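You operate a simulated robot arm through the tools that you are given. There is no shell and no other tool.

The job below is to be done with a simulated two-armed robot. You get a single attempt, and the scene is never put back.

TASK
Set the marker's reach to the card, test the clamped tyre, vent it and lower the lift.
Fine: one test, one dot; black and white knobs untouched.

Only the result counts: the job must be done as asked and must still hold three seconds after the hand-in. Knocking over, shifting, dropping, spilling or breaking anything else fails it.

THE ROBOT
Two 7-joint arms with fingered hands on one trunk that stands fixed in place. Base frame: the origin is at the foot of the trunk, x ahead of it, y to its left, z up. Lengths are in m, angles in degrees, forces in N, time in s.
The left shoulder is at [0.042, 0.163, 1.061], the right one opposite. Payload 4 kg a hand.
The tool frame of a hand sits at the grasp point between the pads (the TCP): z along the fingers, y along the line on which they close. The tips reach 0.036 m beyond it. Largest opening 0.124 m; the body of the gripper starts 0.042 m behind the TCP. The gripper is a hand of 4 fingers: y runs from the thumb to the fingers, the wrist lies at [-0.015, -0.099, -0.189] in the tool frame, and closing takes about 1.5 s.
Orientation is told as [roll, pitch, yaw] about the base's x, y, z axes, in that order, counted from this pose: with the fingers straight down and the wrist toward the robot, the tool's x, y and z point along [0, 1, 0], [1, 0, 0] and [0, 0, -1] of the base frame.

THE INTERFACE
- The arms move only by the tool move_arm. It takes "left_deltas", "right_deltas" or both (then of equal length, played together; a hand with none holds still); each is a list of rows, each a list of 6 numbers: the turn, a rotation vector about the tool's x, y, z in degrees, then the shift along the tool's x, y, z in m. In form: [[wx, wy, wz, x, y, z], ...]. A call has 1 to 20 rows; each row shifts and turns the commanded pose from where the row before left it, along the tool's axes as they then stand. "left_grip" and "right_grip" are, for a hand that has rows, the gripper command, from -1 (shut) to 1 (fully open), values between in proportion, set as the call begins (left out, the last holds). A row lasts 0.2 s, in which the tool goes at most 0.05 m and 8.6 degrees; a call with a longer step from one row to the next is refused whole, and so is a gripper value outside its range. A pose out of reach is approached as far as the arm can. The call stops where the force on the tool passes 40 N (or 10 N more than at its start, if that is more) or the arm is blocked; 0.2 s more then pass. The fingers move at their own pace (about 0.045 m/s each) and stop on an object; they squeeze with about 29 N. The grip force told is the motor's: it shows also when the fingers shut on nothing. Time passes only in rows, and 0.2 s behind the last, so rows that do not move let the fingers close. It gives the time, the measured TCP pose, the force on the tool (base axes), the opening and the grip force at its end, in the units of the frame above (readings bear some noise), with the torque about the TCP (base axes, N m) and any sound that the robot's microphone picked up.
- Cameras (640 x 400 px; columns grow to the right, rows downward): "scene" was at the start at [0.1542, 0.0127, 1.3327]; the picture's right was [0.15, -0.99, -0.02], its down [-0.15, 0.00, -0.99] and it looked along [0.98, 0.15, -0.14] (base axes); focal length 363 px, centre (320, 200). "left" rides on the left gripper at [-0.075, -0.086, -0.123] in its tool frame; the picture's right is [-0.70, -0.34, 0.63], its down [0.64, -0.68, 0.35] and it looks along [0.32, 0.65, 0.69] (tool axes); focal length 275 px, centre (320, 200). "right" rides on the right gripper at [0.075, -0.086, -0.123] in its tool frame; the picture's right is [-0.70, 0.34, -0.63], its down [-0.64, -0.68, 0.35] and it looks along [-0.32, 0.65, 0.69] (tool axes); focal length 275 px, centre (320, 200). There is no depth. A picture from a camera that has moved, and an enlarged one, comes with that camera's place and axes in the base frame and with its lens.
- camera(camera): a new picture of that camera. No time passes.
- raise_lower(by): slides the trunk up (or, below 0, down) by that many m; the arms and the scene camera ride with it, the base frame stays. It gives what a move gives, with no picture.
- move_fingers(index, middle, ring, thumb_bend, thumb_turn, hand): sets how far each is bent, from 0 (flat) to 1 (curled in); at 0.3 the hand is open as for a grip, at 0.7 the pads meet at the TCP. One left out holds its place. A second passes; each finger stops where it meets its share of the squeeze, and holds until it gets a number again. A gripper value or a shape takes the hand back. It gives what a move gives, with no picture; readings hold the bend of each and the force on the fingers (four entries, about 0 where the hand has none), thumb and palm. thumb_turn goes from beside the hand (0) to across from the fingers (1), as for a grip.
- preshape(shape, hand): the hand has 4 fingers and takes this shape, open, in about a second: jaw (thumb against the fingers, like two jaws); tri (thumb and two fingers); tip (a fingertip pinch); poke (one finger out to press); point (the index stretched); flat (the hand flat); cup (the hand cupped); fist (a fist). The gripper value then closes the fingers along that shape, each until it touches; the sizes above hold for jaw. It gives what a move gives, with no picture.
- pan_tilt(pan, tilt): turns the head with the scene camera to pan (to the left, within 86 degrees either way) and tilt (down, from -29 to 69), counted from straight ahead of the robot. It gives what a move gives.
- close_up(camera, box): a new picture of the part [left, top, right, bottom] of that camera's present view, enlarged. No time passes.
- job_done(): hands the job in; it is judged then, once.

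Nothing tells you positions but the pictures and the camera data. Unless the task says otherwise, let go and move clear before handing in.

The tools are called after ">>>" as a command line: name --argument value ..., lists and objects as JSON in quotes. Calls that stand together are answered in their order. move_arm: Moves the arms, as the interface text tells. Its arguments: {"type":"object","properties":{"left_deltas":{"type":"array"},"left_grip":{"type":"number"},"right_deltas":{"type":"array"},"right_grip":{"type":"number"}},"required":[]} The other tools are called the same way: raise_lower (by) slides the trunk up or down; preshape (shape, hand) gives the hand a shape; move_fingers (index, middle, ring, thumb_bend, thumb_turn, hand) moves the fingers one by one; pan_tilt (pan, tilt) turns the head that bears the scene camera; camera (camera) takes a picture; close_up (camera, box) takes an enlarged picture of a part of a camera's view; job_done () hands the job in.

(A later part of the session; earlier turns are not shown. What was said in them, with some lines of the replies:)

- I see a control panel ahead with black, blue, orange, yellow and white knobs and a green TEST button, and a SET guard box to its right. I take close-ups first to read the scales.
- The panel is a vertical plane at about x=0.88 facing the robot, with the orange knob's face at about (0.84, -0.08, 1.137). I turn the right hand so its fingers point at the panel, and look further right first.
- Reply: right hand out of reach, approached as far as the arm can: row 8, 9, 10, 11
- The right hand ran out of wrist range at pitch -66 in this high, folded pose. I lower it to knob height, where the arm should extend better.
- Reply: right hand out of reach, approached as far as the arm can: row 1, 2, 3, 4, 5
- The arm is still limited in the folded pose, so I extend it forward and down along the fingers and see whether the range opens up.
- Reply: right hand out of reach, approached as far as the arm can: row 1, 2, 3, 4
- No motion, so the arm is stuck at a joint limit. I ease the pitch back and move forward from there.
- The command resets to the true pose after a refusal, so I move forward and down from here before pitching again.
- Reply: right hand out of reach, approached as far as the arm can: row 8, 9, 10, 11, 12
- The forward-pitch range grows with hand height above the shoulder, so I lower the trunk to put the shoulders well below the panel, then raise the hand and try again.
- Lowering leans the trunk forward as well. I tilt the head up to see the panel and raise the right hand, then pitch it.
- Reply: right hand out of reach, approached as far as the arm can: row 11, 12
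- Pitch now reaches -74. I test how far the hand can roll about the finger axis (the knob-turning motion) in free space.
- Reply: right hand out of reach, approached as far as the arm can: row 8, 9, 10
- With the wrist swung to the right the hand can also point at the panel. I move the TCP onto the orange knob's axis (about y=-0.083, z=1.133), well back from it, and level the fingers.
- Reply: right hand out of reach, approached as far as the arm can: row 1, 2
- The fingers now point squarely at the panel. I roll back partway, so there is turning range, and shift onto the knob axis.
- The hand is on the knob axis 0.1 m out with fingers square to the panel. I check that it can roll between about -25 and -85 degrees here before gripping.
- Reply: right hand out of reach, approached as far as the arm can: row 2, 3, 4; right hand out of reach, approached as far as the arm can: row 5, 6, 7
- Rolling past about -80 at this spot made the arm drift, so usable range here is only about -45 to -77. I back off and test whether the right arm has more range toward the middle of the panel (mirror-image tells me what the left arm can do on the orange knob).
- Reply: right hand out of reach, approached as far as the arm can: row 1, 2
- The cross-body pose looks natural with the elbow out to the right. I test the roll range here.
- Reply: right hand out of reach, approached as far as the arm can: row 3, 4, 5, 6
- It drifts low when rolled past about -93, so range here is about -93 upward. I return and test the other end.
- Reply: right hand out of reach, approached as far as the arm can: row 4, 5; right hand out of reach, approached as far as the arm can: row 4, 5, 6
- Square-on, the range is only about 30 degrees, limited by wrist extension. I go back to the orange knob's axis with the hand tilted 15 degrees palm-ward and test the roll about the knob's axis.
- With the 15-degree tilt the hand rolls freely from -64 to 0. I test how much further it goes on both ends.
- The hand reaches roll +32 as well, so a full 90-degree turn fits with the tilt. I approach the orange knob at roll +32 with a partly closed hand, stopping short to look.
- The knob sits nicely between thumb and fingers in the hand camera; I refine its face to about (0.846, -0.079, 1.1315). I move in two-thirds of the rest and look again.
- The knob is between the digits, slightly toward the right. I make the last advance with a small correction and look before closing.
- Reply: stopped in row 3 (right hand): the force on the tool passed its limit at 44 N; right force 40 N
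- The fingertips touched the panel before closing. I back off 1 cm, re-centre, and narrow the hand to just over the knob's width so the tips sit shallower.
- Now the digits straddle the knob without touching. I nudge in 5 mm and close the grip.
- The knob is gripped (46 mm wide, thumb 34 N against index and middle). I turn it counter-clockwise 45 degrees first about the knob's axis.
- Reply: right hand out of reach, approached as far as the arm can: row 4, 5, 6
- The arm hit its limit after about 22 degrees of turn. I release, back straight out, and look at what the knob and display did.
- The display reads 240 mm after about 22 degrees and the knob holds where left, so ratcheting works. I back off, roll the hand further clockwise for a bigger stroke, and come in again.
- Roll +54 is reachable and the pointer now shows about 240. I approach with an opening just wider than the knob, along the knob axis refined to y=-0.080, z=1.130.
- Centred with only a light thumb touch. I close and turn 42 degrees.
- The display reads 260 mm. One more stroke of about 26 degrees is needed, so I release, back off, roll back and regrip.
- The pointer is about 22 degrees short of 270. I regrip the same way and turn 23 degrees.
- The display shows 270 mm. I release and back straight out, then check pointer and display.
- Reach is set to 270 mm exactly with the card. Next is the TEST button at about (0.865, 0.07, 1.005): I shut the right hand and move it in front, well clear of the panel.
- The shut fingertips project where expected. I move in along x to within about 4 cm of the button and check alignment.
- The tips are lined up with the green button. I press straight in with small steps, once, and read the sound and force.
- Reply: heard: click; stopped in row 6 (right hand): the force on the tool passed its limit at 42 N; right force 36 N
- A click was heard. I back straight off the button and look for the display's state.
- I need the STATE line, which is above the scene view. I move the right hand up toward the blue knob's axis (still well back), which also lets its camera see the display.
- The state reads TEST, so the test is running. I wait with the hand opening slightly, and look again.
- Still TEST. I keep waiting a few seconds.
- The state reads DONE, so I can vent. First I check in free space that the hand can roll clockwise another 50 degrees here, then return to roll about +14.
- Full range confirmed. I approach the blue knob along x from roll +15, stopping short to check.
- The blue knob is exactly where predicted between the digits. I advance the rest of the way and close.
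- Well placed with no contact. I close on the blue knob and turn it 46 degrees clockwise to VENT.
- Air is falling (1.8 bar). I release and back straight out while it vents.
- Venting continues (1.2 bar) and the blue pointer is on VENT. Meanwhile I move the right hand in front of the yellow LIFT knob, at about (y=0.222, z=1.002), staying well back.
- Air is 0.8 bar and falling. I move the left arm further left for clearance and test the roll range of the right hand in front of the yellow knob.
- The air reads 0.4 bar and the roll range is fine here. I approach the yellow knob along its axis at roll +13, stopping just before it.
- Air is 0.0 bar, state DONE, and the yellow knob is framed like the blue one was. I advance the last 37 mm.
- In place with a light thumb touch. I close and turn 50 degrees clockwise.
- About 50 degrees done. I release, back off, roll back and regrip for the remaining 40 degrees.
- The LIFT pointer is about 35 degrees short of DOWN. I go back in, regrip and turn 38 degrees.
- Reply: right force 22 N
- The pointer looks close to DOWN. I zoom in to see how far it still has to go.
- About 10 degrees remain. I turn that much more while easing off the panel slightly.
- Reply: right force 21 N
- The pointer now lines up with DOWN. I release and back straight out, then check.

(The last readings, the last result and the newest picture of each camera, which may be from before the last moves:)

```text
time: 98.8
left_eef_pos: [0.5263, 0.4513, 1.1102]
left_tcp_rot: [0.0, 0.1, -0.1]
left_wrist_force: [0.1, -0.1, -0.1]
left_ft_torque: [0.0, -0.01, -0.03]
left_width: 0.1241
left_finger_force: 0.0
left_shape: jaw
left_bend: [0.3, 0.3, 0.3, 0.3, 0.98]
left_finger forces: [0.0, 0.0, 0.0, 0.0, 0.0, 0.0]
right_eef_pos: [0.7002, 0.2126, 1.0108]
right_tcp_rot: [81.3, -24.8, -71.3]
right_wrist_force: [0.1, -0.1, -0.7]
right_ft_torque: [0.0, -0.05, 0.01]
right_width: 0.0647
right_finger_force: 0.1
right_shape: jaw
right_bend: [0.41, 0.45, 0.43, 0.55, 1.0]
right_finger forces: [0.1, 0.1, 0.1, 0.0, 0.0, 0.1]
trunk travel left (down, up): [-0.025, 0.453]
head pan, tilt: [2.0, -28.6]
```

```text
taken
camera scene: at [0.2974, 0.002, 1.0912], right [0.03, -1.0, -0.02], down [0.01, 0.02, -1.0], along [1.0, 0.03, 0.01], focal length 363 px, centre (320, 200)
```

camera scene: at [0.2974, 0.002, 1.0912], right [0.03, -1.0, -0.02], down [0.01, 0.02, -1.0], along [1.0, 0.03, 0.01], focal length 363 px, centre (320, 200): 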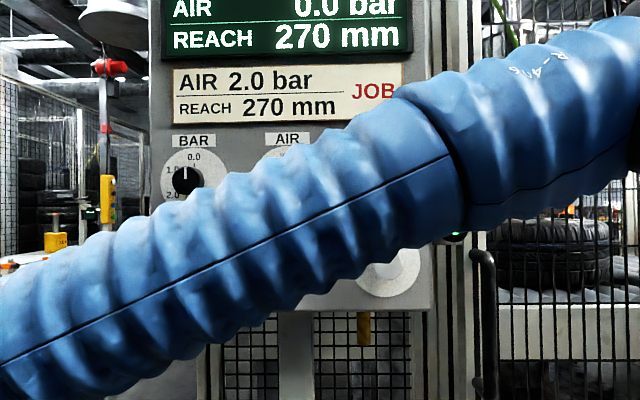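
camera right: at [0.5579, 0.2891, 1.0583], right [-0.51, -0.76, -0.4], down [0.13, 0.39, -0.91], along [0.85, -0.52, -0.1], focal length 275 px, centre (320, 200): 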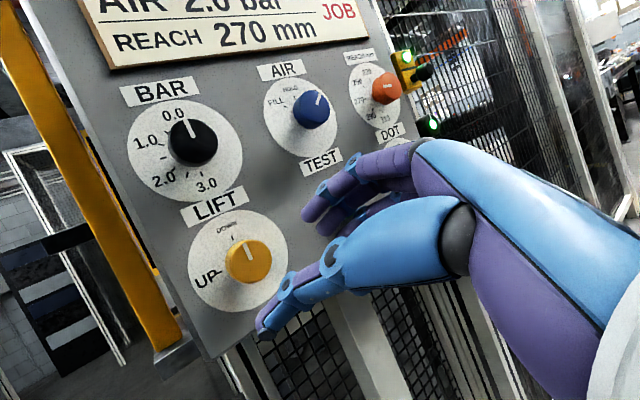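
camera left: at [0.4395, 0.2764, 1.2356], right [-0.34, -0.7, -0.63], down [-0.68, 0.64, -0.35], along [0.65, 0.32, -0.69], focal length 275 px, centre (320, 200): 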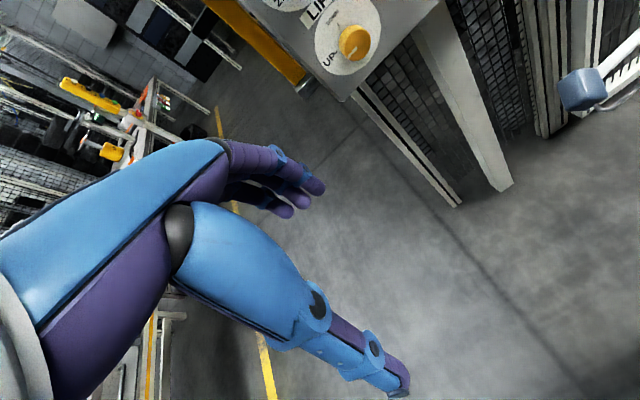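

The lift pointer appears at DOWN. I zoom in to confirm, then move the right arm clear to see the state.

>>> close_up --camera "right" --box '[170, 180, 310, 320]'

>>> move_arm --right_deltas '[[0, 0, 0, -0.01, 0.035, -0.02], [0, 0, 0, -0.01, 0.035, -0.02], [0, 0, 0, -0.01, 0.035, -0.01], [0, 0, 0, -0.01, 0.035, -0.01], [0, 0, 0, -0.01, 0.035, -0.01], [0, 0, 0, -0.01, 0.035, -0.01], [0, 0, 0, -0.01, 0.035, -0.01], [0, 0, 0, 0, 0, 0]]'

>>> camera --camera "scene"

>>> camera --camera "right"

```text
2.86 times, centred on (240, 250) of right
camera zoom: at [0.5579, 0.2891, 1.0583], right [-0.51, -0.76, -0.4], down [0.13, 0.39, -0.91], along [0.85, -0.52, -0.1], focal length 786 px, centre (549, 57)
```

zoom: 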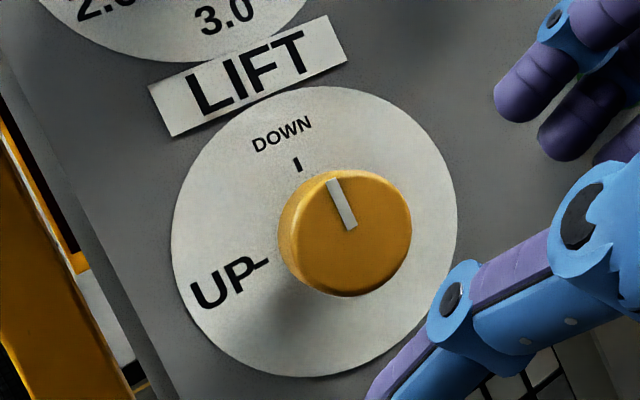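

```text
time: 100.6
left_eef_pos: [0.5253, 0.4512, 1.1119]
left_tcp_rot: [0.0, 0.0, 0.1]
left_wrist_force: [0.1, -0.4, -0.1]
left_ft_torque: [-0.03, -0.01, -0.01]
left_width: 0.1237
left_finger_force: 0.1
left_shape: jaw
left_bend: [0.3, 0.3, 0.3, 0.3, 0.98]
left_finger forces: [0.1, 0.0, 0.0, 0.1, 0.1, 0.1]
right_eef_pos: [0.688, -0.053, 1.0672]
right_tcp_rot: [81.5, -24.9, -71.2]
right_wrist_force: [-0.2, -0.4, 0.0]
right_ft_torque: [-0.02, -0.01, 0.01]
right_width: 0.0648
right_finger_force: 0.0
right_shape: jaw
right_bend: [0.41, 0.45, 0.43, 0.55, 1.0]
right_finger forces: [0.0, 0.0, 0.1, 0.0, 0.1, 0.1]
trunk travel left (down, up): [-0.025, 0.453]
head pan, tilt: [2.0, -28.6]
```

```text
taken
camera scene: at [0.2963, 0.0022, 1.092], right [0.03, -1.0, -0.02], down [0.02, 0.02, -1.0], along [1.0, 0.03, 0.02], focal length 363 px, centre (320, 200)
```

scene: 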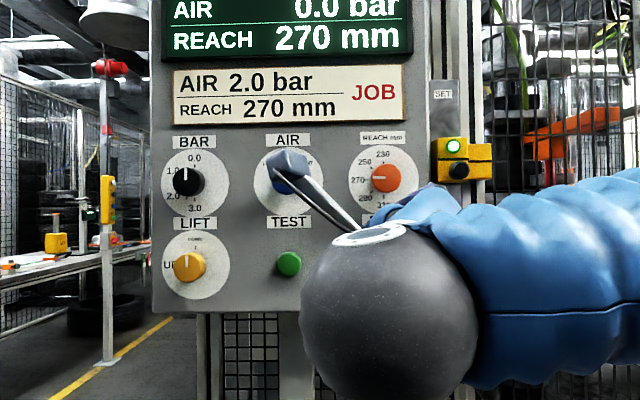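

```text
taken
camera right: at [0.546, 0.0241, 1.1144], right [-0.51, -0.76, -0.4], down [0.13, 0.39, -0.91], along [0.85, -0.52, -0.1], focal length 275 px, centre (320, 200)
```

right: 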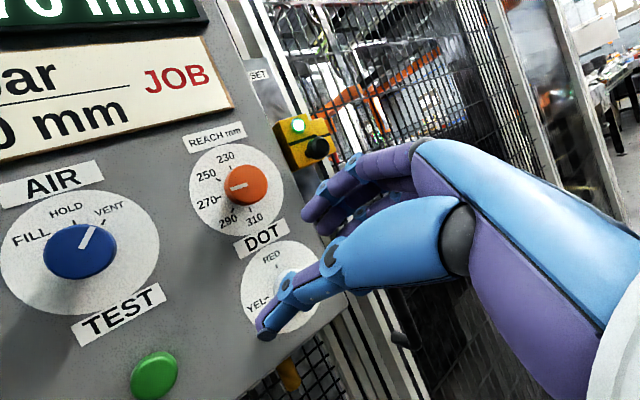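

All knobs are where wanted. I move the right hand out to the right, then raise the trunk to see the STATE line.

>>> move_arm --right_deltas '[[0, 0, 0, -0.005, 0.035, -0.02], [0, 0, 0, -0.005, 0.035, -0.02], [0, 0, 0, -0.005, 0.035, -0.02], [0, 0, 0, -0.005, 0.035, -0.02], [0, 0, 0, 0, 0, 0]]'

>>> raise_lower --by 0.15

>>> camera --camera "scene"

```text
time: 101.8
left_eef_pos: [0.5254, 0.4521, 1.1121]
left_tcp_rot: [0.0, 0.0, 0.0]
left_wrist_force: [0.0, -1.0, -0.2]
left_ft_torque: [-0.03, -0.02, -0.02]
left_width: 0.1237
left_finger_force: 0.0
left_shape: jaw
left_bend: [0.3, 0.3, 0.3, 0.3, 0.98]
left_finger forces: [0.0, 0.0, 0.1, 0.0, 0.0, 0.0]
right_eef_pos: [0.6477, -0.2053, 1.115]
right_tcp_rot: [81.5, -25.0, -71.3]
right_wrist_force: [-0.1, -0.3, 0.0]
right_ft_torque: [-0.03, 0.01, -0.04]
right_width: 0.0647
right_finger_force: 0.1
right_shape: jaw
right_bend: [0.41, 0.45, 0.43, 0.55, 1.0]
right_finger forces: [0.0, 0.0, 0.0, 0.1, 0.0, 0.0]
trunk travel left (down, up): [-0.025, 0.453]
head pan, tilt: [2.0, -28.6]
```

```text
time: 103.6
left_eef_pos: [0.5262, 0.4508, 1.2612]
left_tcp_rot: [0.0, 0.2, 0.1]
left_wrist_force: [0.2, -0.1, 0.5]
left_ft_torque: [0.02, -0.03, 0.03]
left_width: 0.1237
left_finger_force: 0.0
left_shape: jaw
left_bend: [0.3, 0.3, 0.3, 0.3, 0.98]
left_finger forces: [0.0, 0.0, 0.0, 0.0, 0.0, 0.0]
right_eef_pos: [0.6492, -0.202, 1.2628]
right_tcp_rot: [81.4, -25.0, -71.2]
right_wrist_force: [-0.1, 0.6, -0.1]
right_ft_torque: [-0.02, -0.01, -0.05]
right_width: 0.0649
right_finger_force: 0.1
right_shape: jaw
right_bend: [0.41, 0.45, 0.43, 0.55, 1.0]
right_finger forces: [0.0, 0.0, 0.1, 0.1, 0.1, 0.0]
trunk travel left (down, up): [-0.175, 0.303]
head pan, tilt: [2.0, -28.6]
```

```text
taken
camera scene: at [0.1726, 0.0019, 1.3127], right [0.03, -1.0, -0.01], down [0.28, 0.02, -0.96], along [0.96, 0.03, 0.28], focal length 363 px, centre (320, 200)
```

scene: 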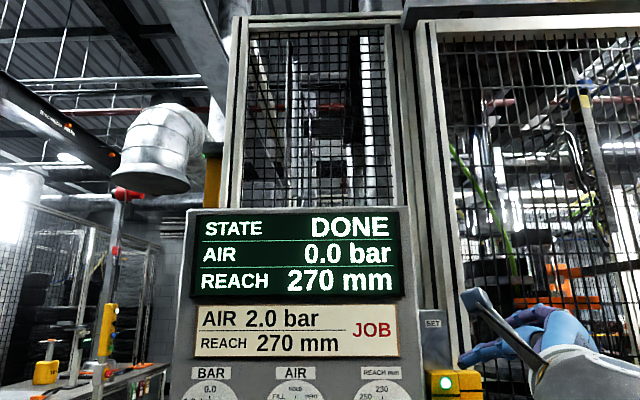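

The display reads DONE, 0.0 bar, 270 mm. I level the head to check the knobs and the machine behind the mesh for the lift.

>>> pan_tilt --pan -5 --tilt -2

>>> camera --camera "scene"

>>> close_up --camera "scene" --box '[150, 200, 310, 300]'

```text
time: 104.5
left_eef_pos: [0.5256, 0.4514, 1.2627]
left_tcp_rot: [0.0, -0.1, 0.1]
left_wrist_force: [-0.6, -0.1, 0.4]
left_ft_torque: [-0.01, 0.0, 0.01]
left_width: 0.1243
left_finger_force: 0.0
left_shape: jaw
left_bend: [0.3, 0.3, 0.3, 0.3, 0.98]
left_finger forces: [0.0, 0.0, 0.0, 0.1, 0.0, 0.0]
right_eef_pos: [0.6472, -0.2019, 1.2639]
right_tcp_rot: [81.5, -24.9, -71.3]
right_wrist_force: [0.1, 1.1, 0.4]
right_ft_torque: [0.02, -0.02, 0.02]
right_width: 0.0653
right_finger_force: 0.1
right_shape: jaw
right_bend: [0.41, 0.45, 0.43, 0.55, 1.0]
right_finger forces: [0.0, 0.1, 0.0, 0.1, 0.1, 0.1]
trunk travel left (down, up): [-0.175, 0.303]
head pan, tilt: [-5.0, -2.0]
```

```text
taken
camera scene: at [0.185, -0.0082, 1.2724], right [-0.08, -1.0, 0.02], down [-0.18, 0.0, -0.98], along [0.98, -0.09, -0.18], focal length 363 px, centre (320, 200)
```

scene: 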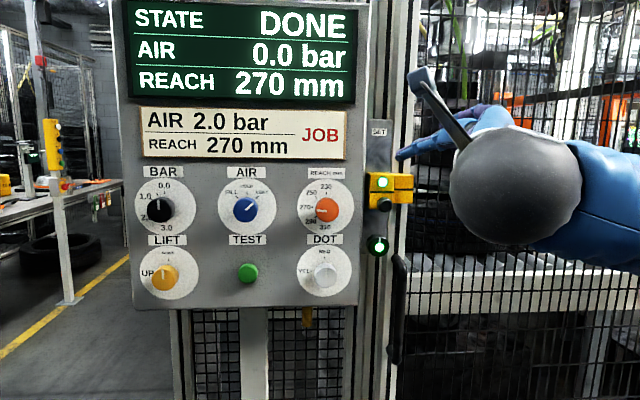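

```text
4.00 times, centred on (230, 250) of scene
camera zoom: at [0.185, -0.0082, 1.2724], right [-0.08, -1.0, 0.02], down [-0.18, 0.0, -0.98], along [0.98, -0.09, -0.18], focal length 1454 px, centre (680, 0)
```

zoom: 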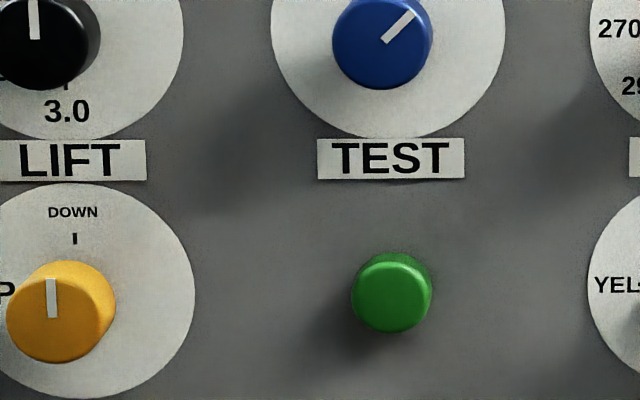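

Pointers: AIR on VENT, LIFT on DOWN, REACH on 270; BAR and DOT look unchanged. I pan right and lift the arm aside to see the tyre and lift behind the mesh.

>>> pan_tilt --pan -30 --tilt 5

>>> camera --camera "scene"

>>> camera --camera "right"

```text
time: 105.4
left_eef_pos: [0.5245, 0.4522, 1.2619]
left_tcp_rot: [0.0, 0.0, 0.1]
left_wrist_force: [0.4, 0.0, -0.5]
left_ft_torque: [-0.01, -0.04, -0.02]
left_width: 0.1235
left_finger_force: 0.0
left_shape: jaw
left_bend: [0.3, 0.3, 0.3, 0.3, 0.98]
left_finger forces: [0.1, 0.0, 0.0, 0.0, 0.0, 0.0]
right_eef_pos: [0.6486, -0.2027, 1.265]
right_tcp_rot: [81.5, -24.9, -71.1]
right_wrist_force: [0.4, -0.8, -0.5]
right_ft_torque: [0.02, -0.01, -0.02]
right_width: 0.0649
right_finger_force: 0.1
right_shape: jaw
right_bend: [0.41, 0.45, 0.43, 0.55, 1.0]
right_finger forces: [0.1, 0.1, 0.1, 0.0, 0.0, 0.0]
trunk travel left (down, up): [-0.175, 0.303]
head pan, tilt: [-30.0, 5.0]
```

```text
taken
camera scene: at [0.1736, -0.0464, 1.2635], right [-0.49, -0.87, 0.11], down [-0.29, 0.04, -0.96], along [0.82, -0.5, -0.27], focal length 363 px, centre (320, 200)
```

scene: 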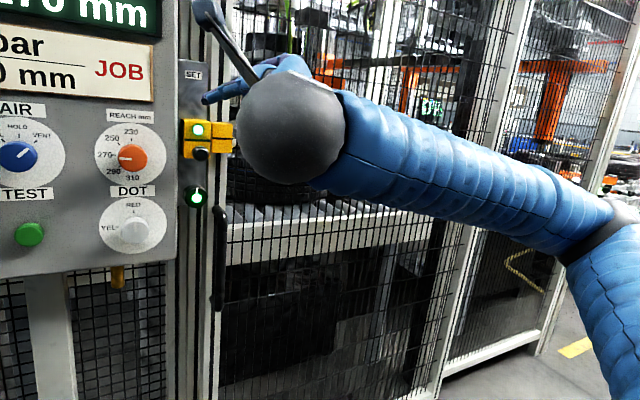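

```text
taken
camera right: at [0.506, -0.1247, 1.3129], right [-0.51, -0.76, -0.4], down [0.13, 0.39, -0.91], along [0.85, -0.52, -0.1], focal length 275 px, centre (320, 200)
```

right: 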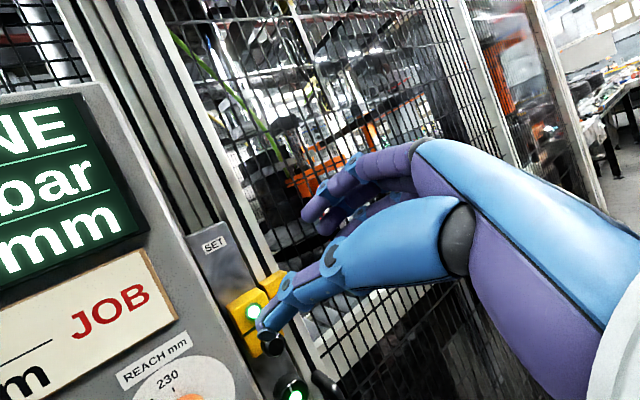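

I zoom in on the parts of the machine that show between arm and mesh.

>>> close_up --camera "scene" --box '[220, 0, 540, 200]'

>>> close_up --camera "scene" --box '[200, 150, 440, 300]'

```text
2.00 times, centred on (380, 100) of scene
camera zoom: at [0.1736, -0.0464, 1.2635], right [-0.49, -0.87, 0.11], down [-0.29, 0.04, -0.96], along [0.82, -0.5, -0.27], focal length 727 px, centre (200, 400)
```

zoom: 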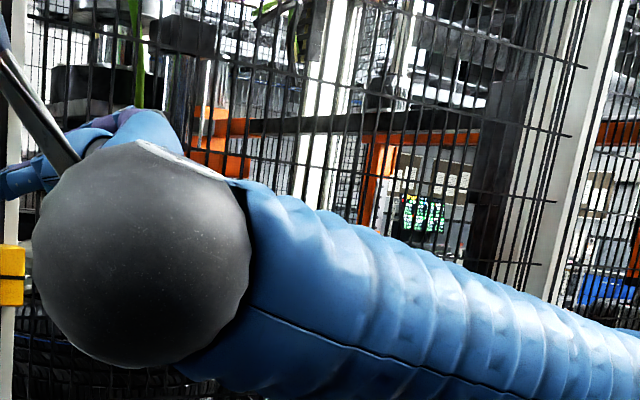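

```text
2.67 times, centred on (320, 225) of scene
camera zoom: at [0.1736, -0.0464, 1.2635], right [-0.49, -0.87, 0.11], down [-0.29, 0.04, -0.96], along [0.82, -0.5, -0.27], focal length 969 px, centre (320, 133)
```

zoom: 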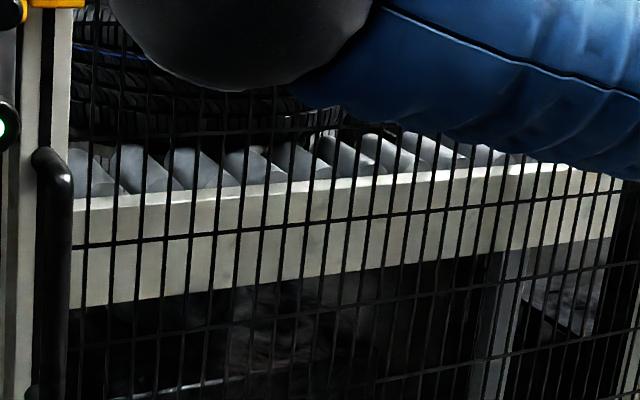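

I pull the right arm back and right for a clear view of the tyre.

>>> move_arm --right_deltas '[[0, 0, 0, 0, 0.015, -0.03], [0, 0, 0, 0, 0.015, -0.03], [0, 0, 0, 0.02, 0.025, 0], [0, 0, 0, 0.02, 0.025, 0], [0, 0, 0, 0.02, 0.025, 0], [0, 0, 0, 0.02, 0.025, 0], [0, 0, 0, 0.02, 0.025, 0], [0, 0, 0, 0, 0, 0]]'

>>> pan_tilt --pan -15 --tilt 0

>>> camera --camera "scene"

```text
time: 107.2
left_eef_pos: [0.5263, 0.4506, 1.262]
left_tcp_rot: [0.0, -0.1, 0.1]
left_wrist_force: [0.1, 0.4, 0.4]
left_ft_torque: [0.0, 0.02, -0.01]
left_width: 0.1239
left_finger_force: 0.1
left_shape: jaw
left_bend: [0.3, 0.3, 0.3, 0.3, 0.98]
left_finger forces: [0.1, 0.1, 0.0, 0.0, 0.1, 0.0]
right_eef_pos: [0.6369, -0.3066, 1.4275]
right_tcp_rot: [81.4, -24.9, -71.2]
right_wrist_force: [0.1, 0.0, -0.5]
right_ft_torque: [0.0, 0.04, 0.01]
right_width: 0.0648
right_finger_force: 0.0
right_shape: jaw
right_bend: [0.41, 0.45, 0.43, 0.55, 1.0]
right_finger forces: [0.0, 0.0, 0.0, 0.1, 0.0, 0.1]
trunk travel left (down, up): [-0.175, 0.303]
head pan, tilt: [-30.0, 5.0]
```

```text
time: 108.0
left_eef_pos: [0.5267, 0.4526, 1.2632]
left_tcp_rot: [0.0, 0.0, 0.1]
left_wrist_force: [0.0, 0.5, 0.1]
left_ft_torque: [-0.02, -0.02, 0.03]
left_width: 0.1238
left_finger_force: 0.0
left_shape: jaw
left_bend: [0.3, 0.3, 0.3, 0.3, 0.98]
left_finger forces: [0.0, 0.0, 0.1, 0.0, 0.1, 0.1]
right_eef_pos: [0.6369, -0.3051, 1.4276]
right_tcp_rot: [81.5, -25.0, -71.2]
right_wrist_force: [0.0, -0.3, 0.3]
right_ft_torque: [-0.02, 0.02, -0.01]
right_width: 0.0649
right_finger_force: 0.2
right_shape: jaw
right_bend: [0.41, 0.45, 0.43, 0.55, 1.0]
right_finger forces: [0.0, 0.0, 0.1, 0.0, 0.0, 0.1]
trunk travel left (down, up): [-0.175, 0.303]
head pan, tilt: [-15.0, 0.0]
```

```text
taken
camera scene: at [0.1825, -0.0239, 1.2696], right [-0.25, -0.97, 0.06], down [-0.22, 0.0, -0.98], along [0.94, -0.26, -0.21], focal length 363 px, centre (320, 200)
```

scene: 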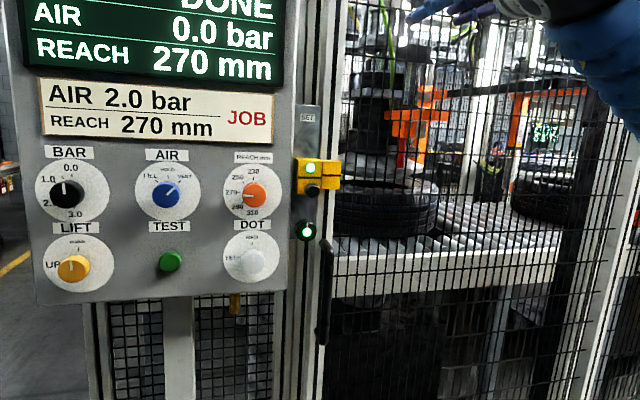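

The tyre appears to be resting on the rollers now. I zoom in to confirm, along with the white and black knob pointers.

>>> close_up --camera "scene" --box '[330, 130, 490, 260]'

>>> close_up --camera "scene" --box '[30, 140, 290, 300]'

```text
3.08 times, centred on (410, 195) of scene
camera zoom: at [0.1825, -0.0239, 1.2696], right [-0.25, -0.97, 0.06], down [-0.22, 0.0, -0.98], along [0.94, -0.26, -0.21], focal length 1118 px, centre (43, 215)
```

zoom: 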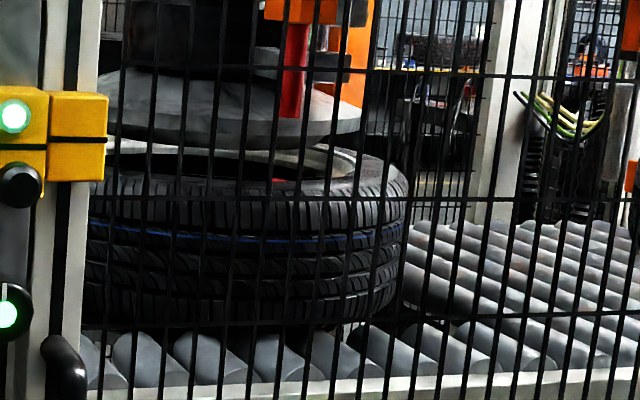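

```text
2.46 times, centred on (160, 220) of scene
camera zoom: at [0.1825, -0.0239, 1.2696], right [-0.25, -0.97, 0.06], down [-0.22, 0.0, -0.98], along [0.94, -0.26, -0.21], focal length 895 px, centre (714, 151)
```

zoom: 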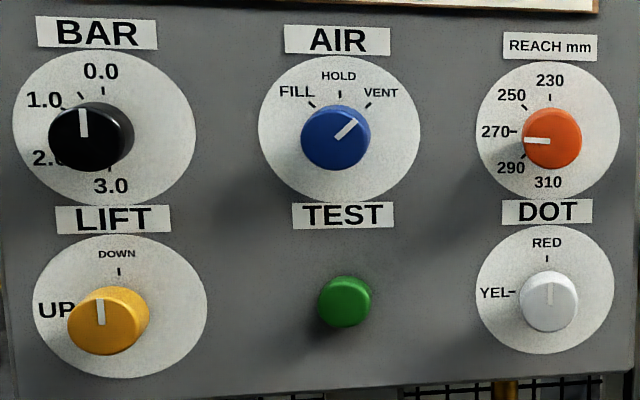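

The tyre is down on the rollers, clear of the upper plate and with a single red dot on it. The display reads DONE, 0.0 bar and 270 mm, BAR and DOT still show their starting settings, and both hands are clear, so I hand in.

>>> job_done

```text
The job is handed in.
```

The job is done and handed in; no verdict came back with the hand-in. These are the final readings and what I saw:

- **Reach:** set to 270 mm, matching the card, on both the display and the dial.
- **Test:** I pressed TEST once. One click sounded, and the state went from TEST to DONE.
- **Dot:** I could see a single red dot on the tyre.
- **Air:** the blue knob is on VENT and the pressure fell to 0.0 bar.
- **Lift:** the yellow knob is on DOWN. The tyre is resting on the rollers, clear of the upper plate.
- **Black and white knobs:** I never touched them, and they still show their starting settings.

Before gripping the orange knob, a fingertip pressed against the panel hard enough to trip the force limit. I backed off and saw no damage or change from it.
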